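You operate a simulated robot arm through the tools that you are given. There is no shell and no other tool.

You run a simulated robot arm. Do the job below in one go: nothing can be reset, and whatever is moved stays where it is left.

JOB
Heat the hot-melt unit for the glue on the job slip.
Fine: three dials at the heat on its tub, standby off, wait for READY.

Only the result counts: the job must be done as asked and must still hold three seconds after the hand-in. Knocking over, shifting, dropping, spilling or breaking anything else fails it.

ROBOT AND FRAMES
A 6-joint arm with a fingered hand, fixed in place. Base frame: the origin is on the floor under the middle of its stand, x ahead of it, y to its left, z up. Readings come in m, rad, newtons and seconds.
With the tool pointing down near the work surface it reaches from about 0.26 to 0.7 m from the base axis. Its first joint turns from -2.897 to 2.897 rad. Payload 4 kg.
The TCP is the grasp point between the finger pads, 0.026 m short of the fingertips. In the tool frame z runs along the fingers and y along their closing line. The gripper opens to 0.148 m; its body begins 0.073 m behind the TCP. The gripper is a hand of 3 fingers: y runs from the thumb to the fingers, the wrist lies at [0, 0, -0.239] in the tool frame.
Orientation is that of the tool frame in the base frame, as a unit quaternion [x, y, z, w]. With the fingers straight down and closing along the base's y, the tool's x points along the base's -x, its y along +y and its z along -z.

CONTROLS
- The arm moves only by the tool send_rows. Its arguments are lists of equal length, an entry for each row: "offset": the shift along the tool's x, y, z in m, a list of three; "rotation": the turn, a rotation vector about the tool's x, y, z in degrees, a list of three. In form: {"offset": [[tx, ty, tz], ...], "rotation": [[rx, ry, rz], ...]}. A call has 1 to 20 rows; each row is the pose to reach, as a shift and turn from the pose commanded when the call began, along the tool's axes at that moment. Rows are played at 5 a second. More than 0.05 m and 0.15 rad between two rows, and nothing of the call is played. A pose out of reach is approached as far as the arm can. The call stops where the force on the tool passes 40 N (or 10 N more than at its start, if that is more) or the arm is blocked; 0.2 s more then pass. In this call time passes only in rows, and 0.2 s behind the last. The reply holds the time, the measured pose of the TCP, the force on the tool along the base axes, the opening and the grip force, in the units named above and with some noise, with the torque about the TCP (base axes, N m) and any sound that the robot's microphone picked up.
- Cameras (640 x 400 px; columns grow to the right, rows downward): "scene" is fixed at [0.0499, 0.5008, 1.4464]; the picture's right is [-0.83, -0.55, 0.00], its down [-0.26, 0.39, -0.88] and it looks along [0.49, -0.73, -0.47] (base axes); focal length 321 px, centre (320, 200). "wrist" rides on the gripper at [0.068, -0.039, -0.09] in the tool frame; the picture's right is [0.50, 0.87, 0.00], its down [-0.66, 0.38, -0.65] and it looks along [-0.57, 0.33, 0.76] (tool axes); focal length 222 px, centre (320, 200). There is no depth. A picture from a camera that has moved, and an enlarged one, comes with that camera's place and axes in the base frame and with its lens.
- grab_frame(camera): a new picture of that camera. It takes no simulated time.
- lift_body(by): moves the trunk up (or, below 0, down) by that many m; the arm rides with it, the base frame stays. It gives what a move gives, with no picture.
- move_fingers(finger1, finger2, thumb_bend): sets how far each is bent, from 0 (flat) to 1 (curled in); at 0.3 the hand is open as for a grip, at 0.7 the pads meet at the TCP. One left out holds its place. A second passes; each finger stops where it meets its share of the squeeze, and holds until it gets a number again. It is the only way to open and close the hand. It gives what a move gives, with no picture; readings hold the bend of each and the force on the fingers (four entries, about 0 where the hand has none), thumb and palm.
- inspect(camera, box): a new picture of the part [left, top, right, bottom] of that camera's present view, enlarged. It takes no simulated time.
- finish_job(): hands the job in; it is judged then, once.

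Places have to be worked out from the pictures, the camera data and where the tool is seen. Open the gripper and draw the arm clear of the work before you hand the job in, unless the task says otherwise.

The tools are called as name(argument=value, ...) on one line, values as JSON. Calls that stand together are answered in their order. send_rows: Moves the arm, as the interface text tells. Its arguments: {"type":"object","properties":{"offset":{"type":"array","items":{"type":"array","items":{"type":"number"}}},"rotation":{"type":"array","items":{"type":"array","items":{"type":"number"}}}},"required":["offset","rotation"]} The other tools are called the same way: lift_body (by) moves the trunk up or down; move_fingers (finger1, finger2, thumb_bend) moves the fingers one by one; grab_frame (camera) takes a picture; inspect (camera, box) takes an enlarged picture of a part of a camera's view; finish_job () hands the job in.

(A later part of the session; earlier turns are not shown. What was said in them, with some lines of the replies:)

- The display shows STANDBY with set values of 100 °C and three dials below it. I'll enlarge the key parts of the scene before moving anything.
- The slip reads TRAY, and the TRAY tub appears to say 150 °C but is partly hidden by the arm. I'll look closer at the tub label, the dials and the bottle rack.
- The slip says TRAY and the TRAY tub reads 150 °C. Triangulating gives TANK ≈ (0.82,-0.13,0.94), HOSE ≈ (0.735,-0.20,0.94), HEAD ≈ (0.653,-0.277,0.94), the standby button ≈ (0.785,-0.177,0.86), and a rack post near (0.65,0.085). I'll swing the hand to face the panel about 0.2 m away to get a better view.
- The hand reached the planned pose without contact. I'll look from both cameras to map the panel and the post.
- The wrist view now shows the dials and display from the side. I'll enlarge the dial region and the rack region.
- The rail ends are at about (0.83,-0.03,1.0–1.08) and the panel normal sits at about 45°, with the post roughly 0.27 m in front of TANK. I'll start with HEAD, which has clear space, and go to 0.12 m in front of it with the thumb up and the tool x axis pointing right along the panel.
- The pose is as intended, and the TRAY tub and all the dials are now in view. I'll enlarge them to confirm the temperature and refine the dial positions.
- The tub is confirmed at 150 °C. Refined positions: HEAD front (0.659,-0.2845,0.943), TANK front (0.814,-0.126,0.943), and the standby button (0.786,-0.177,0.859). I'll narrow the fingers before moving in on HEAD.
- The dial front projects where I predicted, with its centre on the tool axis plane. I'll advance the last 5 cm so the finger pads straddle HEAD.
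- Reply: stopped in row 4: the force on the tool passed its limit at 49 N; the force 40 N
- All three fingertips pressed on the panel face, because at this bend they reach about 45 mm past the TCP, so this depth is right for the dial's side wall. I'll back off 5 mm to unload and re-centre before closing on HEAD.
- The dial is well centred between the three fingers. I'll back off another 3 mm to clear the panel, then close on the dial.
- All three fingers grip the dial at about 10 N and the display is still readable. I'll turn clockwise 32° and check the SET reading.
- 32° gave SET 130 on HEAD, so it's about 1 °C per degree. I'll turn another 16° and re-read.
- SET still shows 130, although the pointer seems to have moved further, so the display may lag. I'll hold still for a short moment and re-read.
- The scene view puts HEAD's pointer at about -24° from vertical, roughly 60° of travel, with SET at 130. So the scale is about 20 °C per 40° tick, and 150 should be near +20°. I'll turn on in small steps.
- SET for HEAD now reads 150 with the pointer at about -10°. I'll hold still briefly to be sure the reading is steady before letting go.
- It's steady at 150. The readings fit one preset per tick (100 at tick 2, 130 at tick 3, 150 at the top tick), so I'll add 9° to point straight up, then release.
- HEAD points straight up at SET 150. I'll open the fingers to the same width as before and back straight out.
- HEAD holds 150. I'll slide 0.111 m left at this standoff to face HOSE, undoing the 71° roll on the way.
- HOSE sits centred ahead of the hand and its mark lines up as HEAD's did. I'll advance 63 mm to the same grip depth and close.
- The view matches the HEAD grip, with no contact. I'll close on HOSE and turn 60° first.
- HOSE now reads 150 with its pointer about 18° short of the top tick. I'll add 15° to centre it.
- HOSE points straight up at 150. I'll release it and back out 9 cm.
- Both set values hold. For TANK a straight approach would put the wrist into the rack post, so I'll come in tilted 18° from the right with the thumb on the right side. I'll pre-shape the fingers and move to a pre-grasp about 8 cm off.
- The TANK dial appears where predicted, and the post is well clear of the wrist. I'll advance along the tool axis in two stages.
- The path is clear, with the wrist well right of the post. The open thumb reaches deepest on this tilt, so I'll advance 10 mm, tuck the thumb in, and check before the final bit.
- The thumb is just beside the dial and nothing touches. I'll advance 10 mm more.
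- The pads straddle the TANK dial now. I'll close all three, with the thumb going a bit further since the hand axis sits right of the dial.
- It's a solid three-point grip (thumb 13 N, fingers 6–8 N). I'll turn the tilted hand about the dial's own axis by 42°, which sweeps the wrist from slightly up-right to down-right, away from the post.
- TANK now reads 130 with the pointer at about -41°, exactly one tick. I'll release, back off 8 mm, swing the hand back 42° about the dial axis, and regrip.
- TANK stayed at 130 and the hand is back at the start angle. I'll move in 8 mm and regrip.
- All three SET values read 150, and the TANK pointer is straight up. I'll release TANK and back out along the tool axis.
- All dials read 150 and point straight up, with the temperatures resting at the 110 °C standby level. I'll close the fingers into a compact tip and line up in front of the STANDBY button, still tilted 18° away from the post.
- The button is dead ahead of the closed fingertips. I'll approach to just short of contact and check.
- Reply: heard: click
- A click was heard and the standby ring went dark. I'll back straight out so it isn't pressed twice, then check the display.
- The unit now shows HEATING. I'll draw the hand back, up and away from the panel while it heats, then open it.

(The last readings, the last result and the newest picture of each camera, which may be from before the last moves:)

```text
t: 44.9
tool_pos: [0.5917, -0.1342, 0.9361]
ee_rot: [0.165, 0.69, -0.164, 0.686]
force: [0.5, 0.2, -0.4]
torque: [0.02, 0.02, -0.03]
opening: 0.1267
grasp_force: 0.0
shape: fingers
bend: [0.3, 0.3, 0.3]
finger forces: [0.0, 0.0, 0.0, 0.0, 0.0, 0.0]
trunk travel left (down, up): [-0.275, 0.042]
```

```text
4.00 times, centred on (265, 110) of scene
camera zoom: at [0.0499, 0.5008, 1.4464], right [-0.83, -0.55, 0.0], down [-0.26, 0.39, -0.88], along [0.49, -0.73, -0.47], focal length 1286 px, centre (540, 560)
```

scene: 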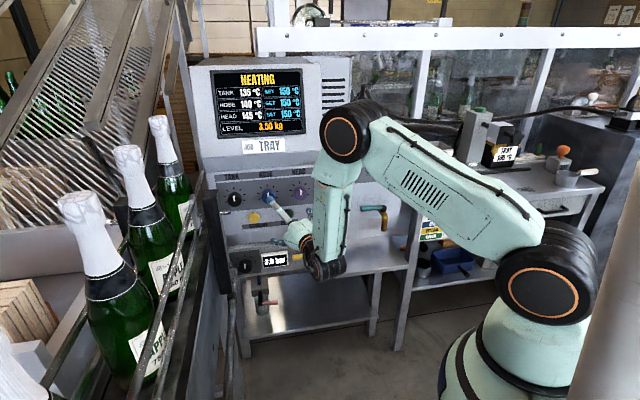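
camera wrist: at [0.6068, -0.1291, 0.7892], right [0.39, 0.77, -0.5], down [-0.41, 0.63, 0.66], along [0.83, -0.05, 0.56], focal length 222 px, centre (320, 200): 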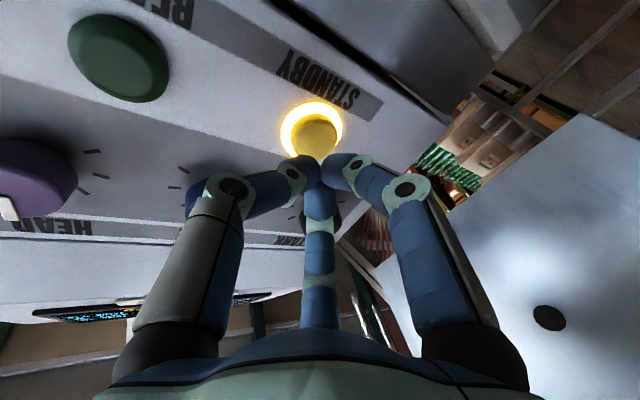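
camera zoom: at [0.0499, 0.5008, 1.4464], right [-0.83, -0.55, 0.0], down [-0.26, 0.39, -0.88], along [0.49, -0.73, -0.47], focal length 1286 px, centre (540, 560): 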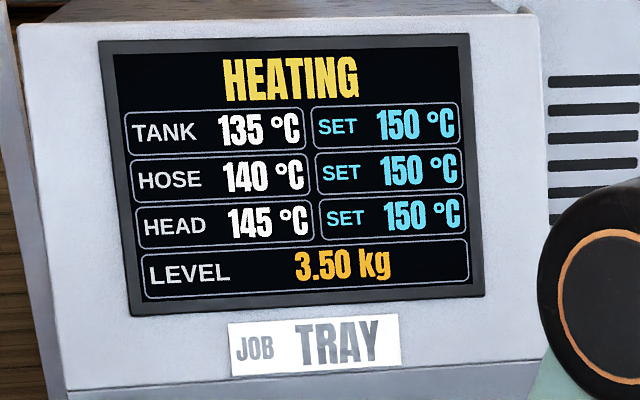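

It's heating quickly (135/140/145) and the hand is open and clear. I'll retreat a little further and wait about 4 seconds.

send_rows(offset=[[-0.01, -0.005, -0.01], [-0.02, -0.01, -0.02], [-0.03, -0.015, -0.03], [-0.03, -0.015, -0.03], [-0.03, -0.015, -0.03], [-0.03, -0.015, -0.03], [-0.03, -0.015, -0.03], [-0.03, -0.015, -0.03], [-0.03, -0.015, -0.03], [-0.03, -0.015, -0.03], [-0.03, -0.015, -0.03], [-0.03, -0.015, -0.03], [-0.03, -0.015, -0.03], [-0.03, -0.015, -0.03], [-0.03, -0.015, -0.03], [-0.03, -0.015, -0.03], [-0.03, -0.015, -0.03], [-0.03, -0.015, -0.03], [-0.03, -0.015, -0.03], [-0.03, -0.015, -0.03]], rotation=[[0, 0, 0], [0, 0, 0], [0, 0, 0], [0, 0, 0], [0, 0, 0], [0, 0, 0], [0, 0, 0], [0, 0, 0], [0, 0, 0], [0, 0, 0], [0, 0, 0], [0, 0, 0], [0, 0, 0], [0, 0, 0], [0, 0, 0], [0, 0, 0], [0, 0, 0], [0, 0, 0], [0, 0, 0], [0, 0, 0]])

inspect(camera="scene", box=[190, 60, 350, 280])

```text
t: 49.1
tool_pos: [0.5586, -0.1327, 0.9674]
ee_rot: [0.165, 0.69, -0.164, 0.685]
force: [-0.6, 0.2, 0.9]
torque: [-0.03, 0.02, 0.01]
opening: 0.1266
grasp_force: 0.1
shape: fingers
bend: [0.3, 0.3, 0.3]
finger forces: [0.1, 0.0, 0.0, 0.0, 0.0, 0.1]
trunk travel left (down, up): [-0.275, 0.042]
```

```text
1.82 times, centred on (270, 170) of scene
camera zoom: at [0.0499, 0.5008, 1.4464], right [-0.83, -0.55, 0.0], down [-0.26, 0.39, -0.88], along [0.49, -0.73, -0.47], focal length 584 px, centre (411, 254)
```

zoom: 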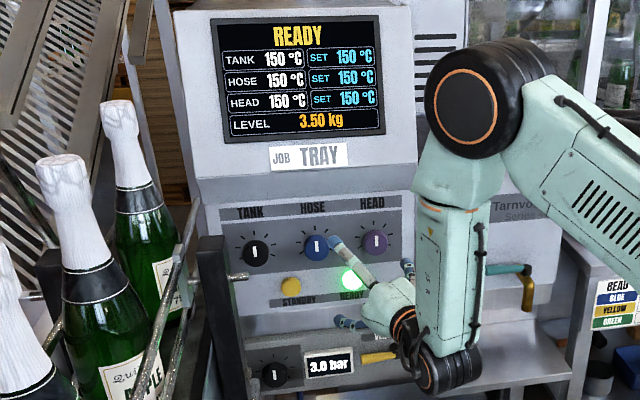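

The display shows READY, all zones are at 150 °C and the green lamp is lit. I'll wait about a second and take a last full look to confirm it holds and nothing else was disturbed.

send_rows(offset=[[0, 0, 0], [0, 0, 0], [0, 0, 0], [0, 0, 0], [0, 0, 0]], rotation=[[0, 0, 0], [0, 0, 0], [0, 0, 0], [0, 0, 0], [0, 0, 0]])

grab_frame(camera="scene")

inspect(camera="scene", box=[200, 60, 330, 160])

```text
t: 50.3
tool_pos: [0.5582, -0.1334, 0.9663]
ee_rot: [0.165, 0.69, -0.164, 0.685]
force: [0.7, -0.5, -0.1]
torque: [-0.01, 0.02, -0.01]
opening: 0.1266
grasp_force: 0.0
shape: fingers
bend: [0.3, 0.3, 0.3]
finger forces: [0.0, 0.0, 0.0, 0.0, 0.0, 0.0]
trunk travel left (down, up): [-0.275, 0.042]
```

```text
taken
```

scene: 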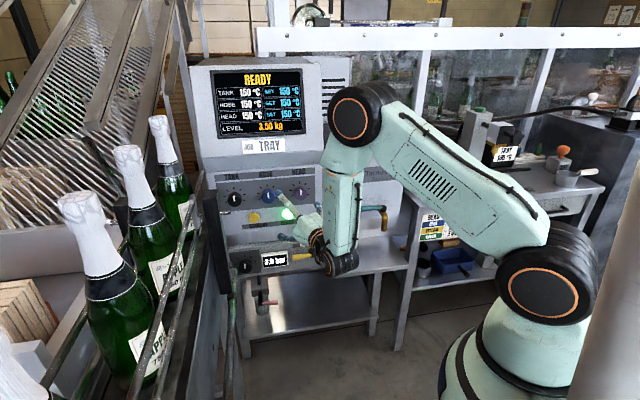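

```text
4.00 times, centred on (265, 110) of scene
camera zoom: at [0.0499, 0.5008, 1.4464], right [-0.83, -0.55, 0.0], down [-0.26, 0.39, -0.88], along [0.49, -0.73, -0.47], focal length 1286 px, centre (540, 560)
```

zoom: 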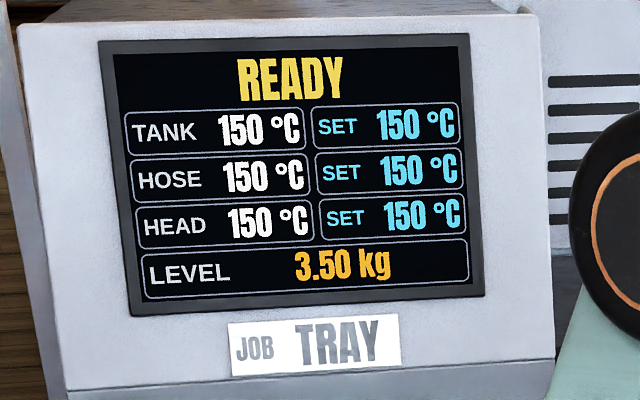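

READY is holding with TANK, HOSE and HEAD all at 150 °C, standby is off, and the bottles and rack look undisturbed. The hand is open and clear of the unit, so I'm handing the job in.

finish_job()

```text
The job is handed in.
```

The hot-melt unit is heated for the TRAY glue on the job slip. It shows READY with the green lamp lit, and TANK, HOSE and HEAD all read 150 °C, the heat marked on the TRAY tub.

- **Dials:** all three are set to 150 °C, with their pointers straight up on the top tick.
- **Standby:** I pressed the button once and heard a click. The display went from STANDBY to HEATING, then to READY.
- **Everything else:** the bottles and rack look undisturbed, and the pressure still read 3.0 bar. The fingertips pressed briefly against the panel face while lining up on HEAD, and I saw no effect from it.

READY held for the second or so I watched before handing in. The hand was open and clear of the unit.
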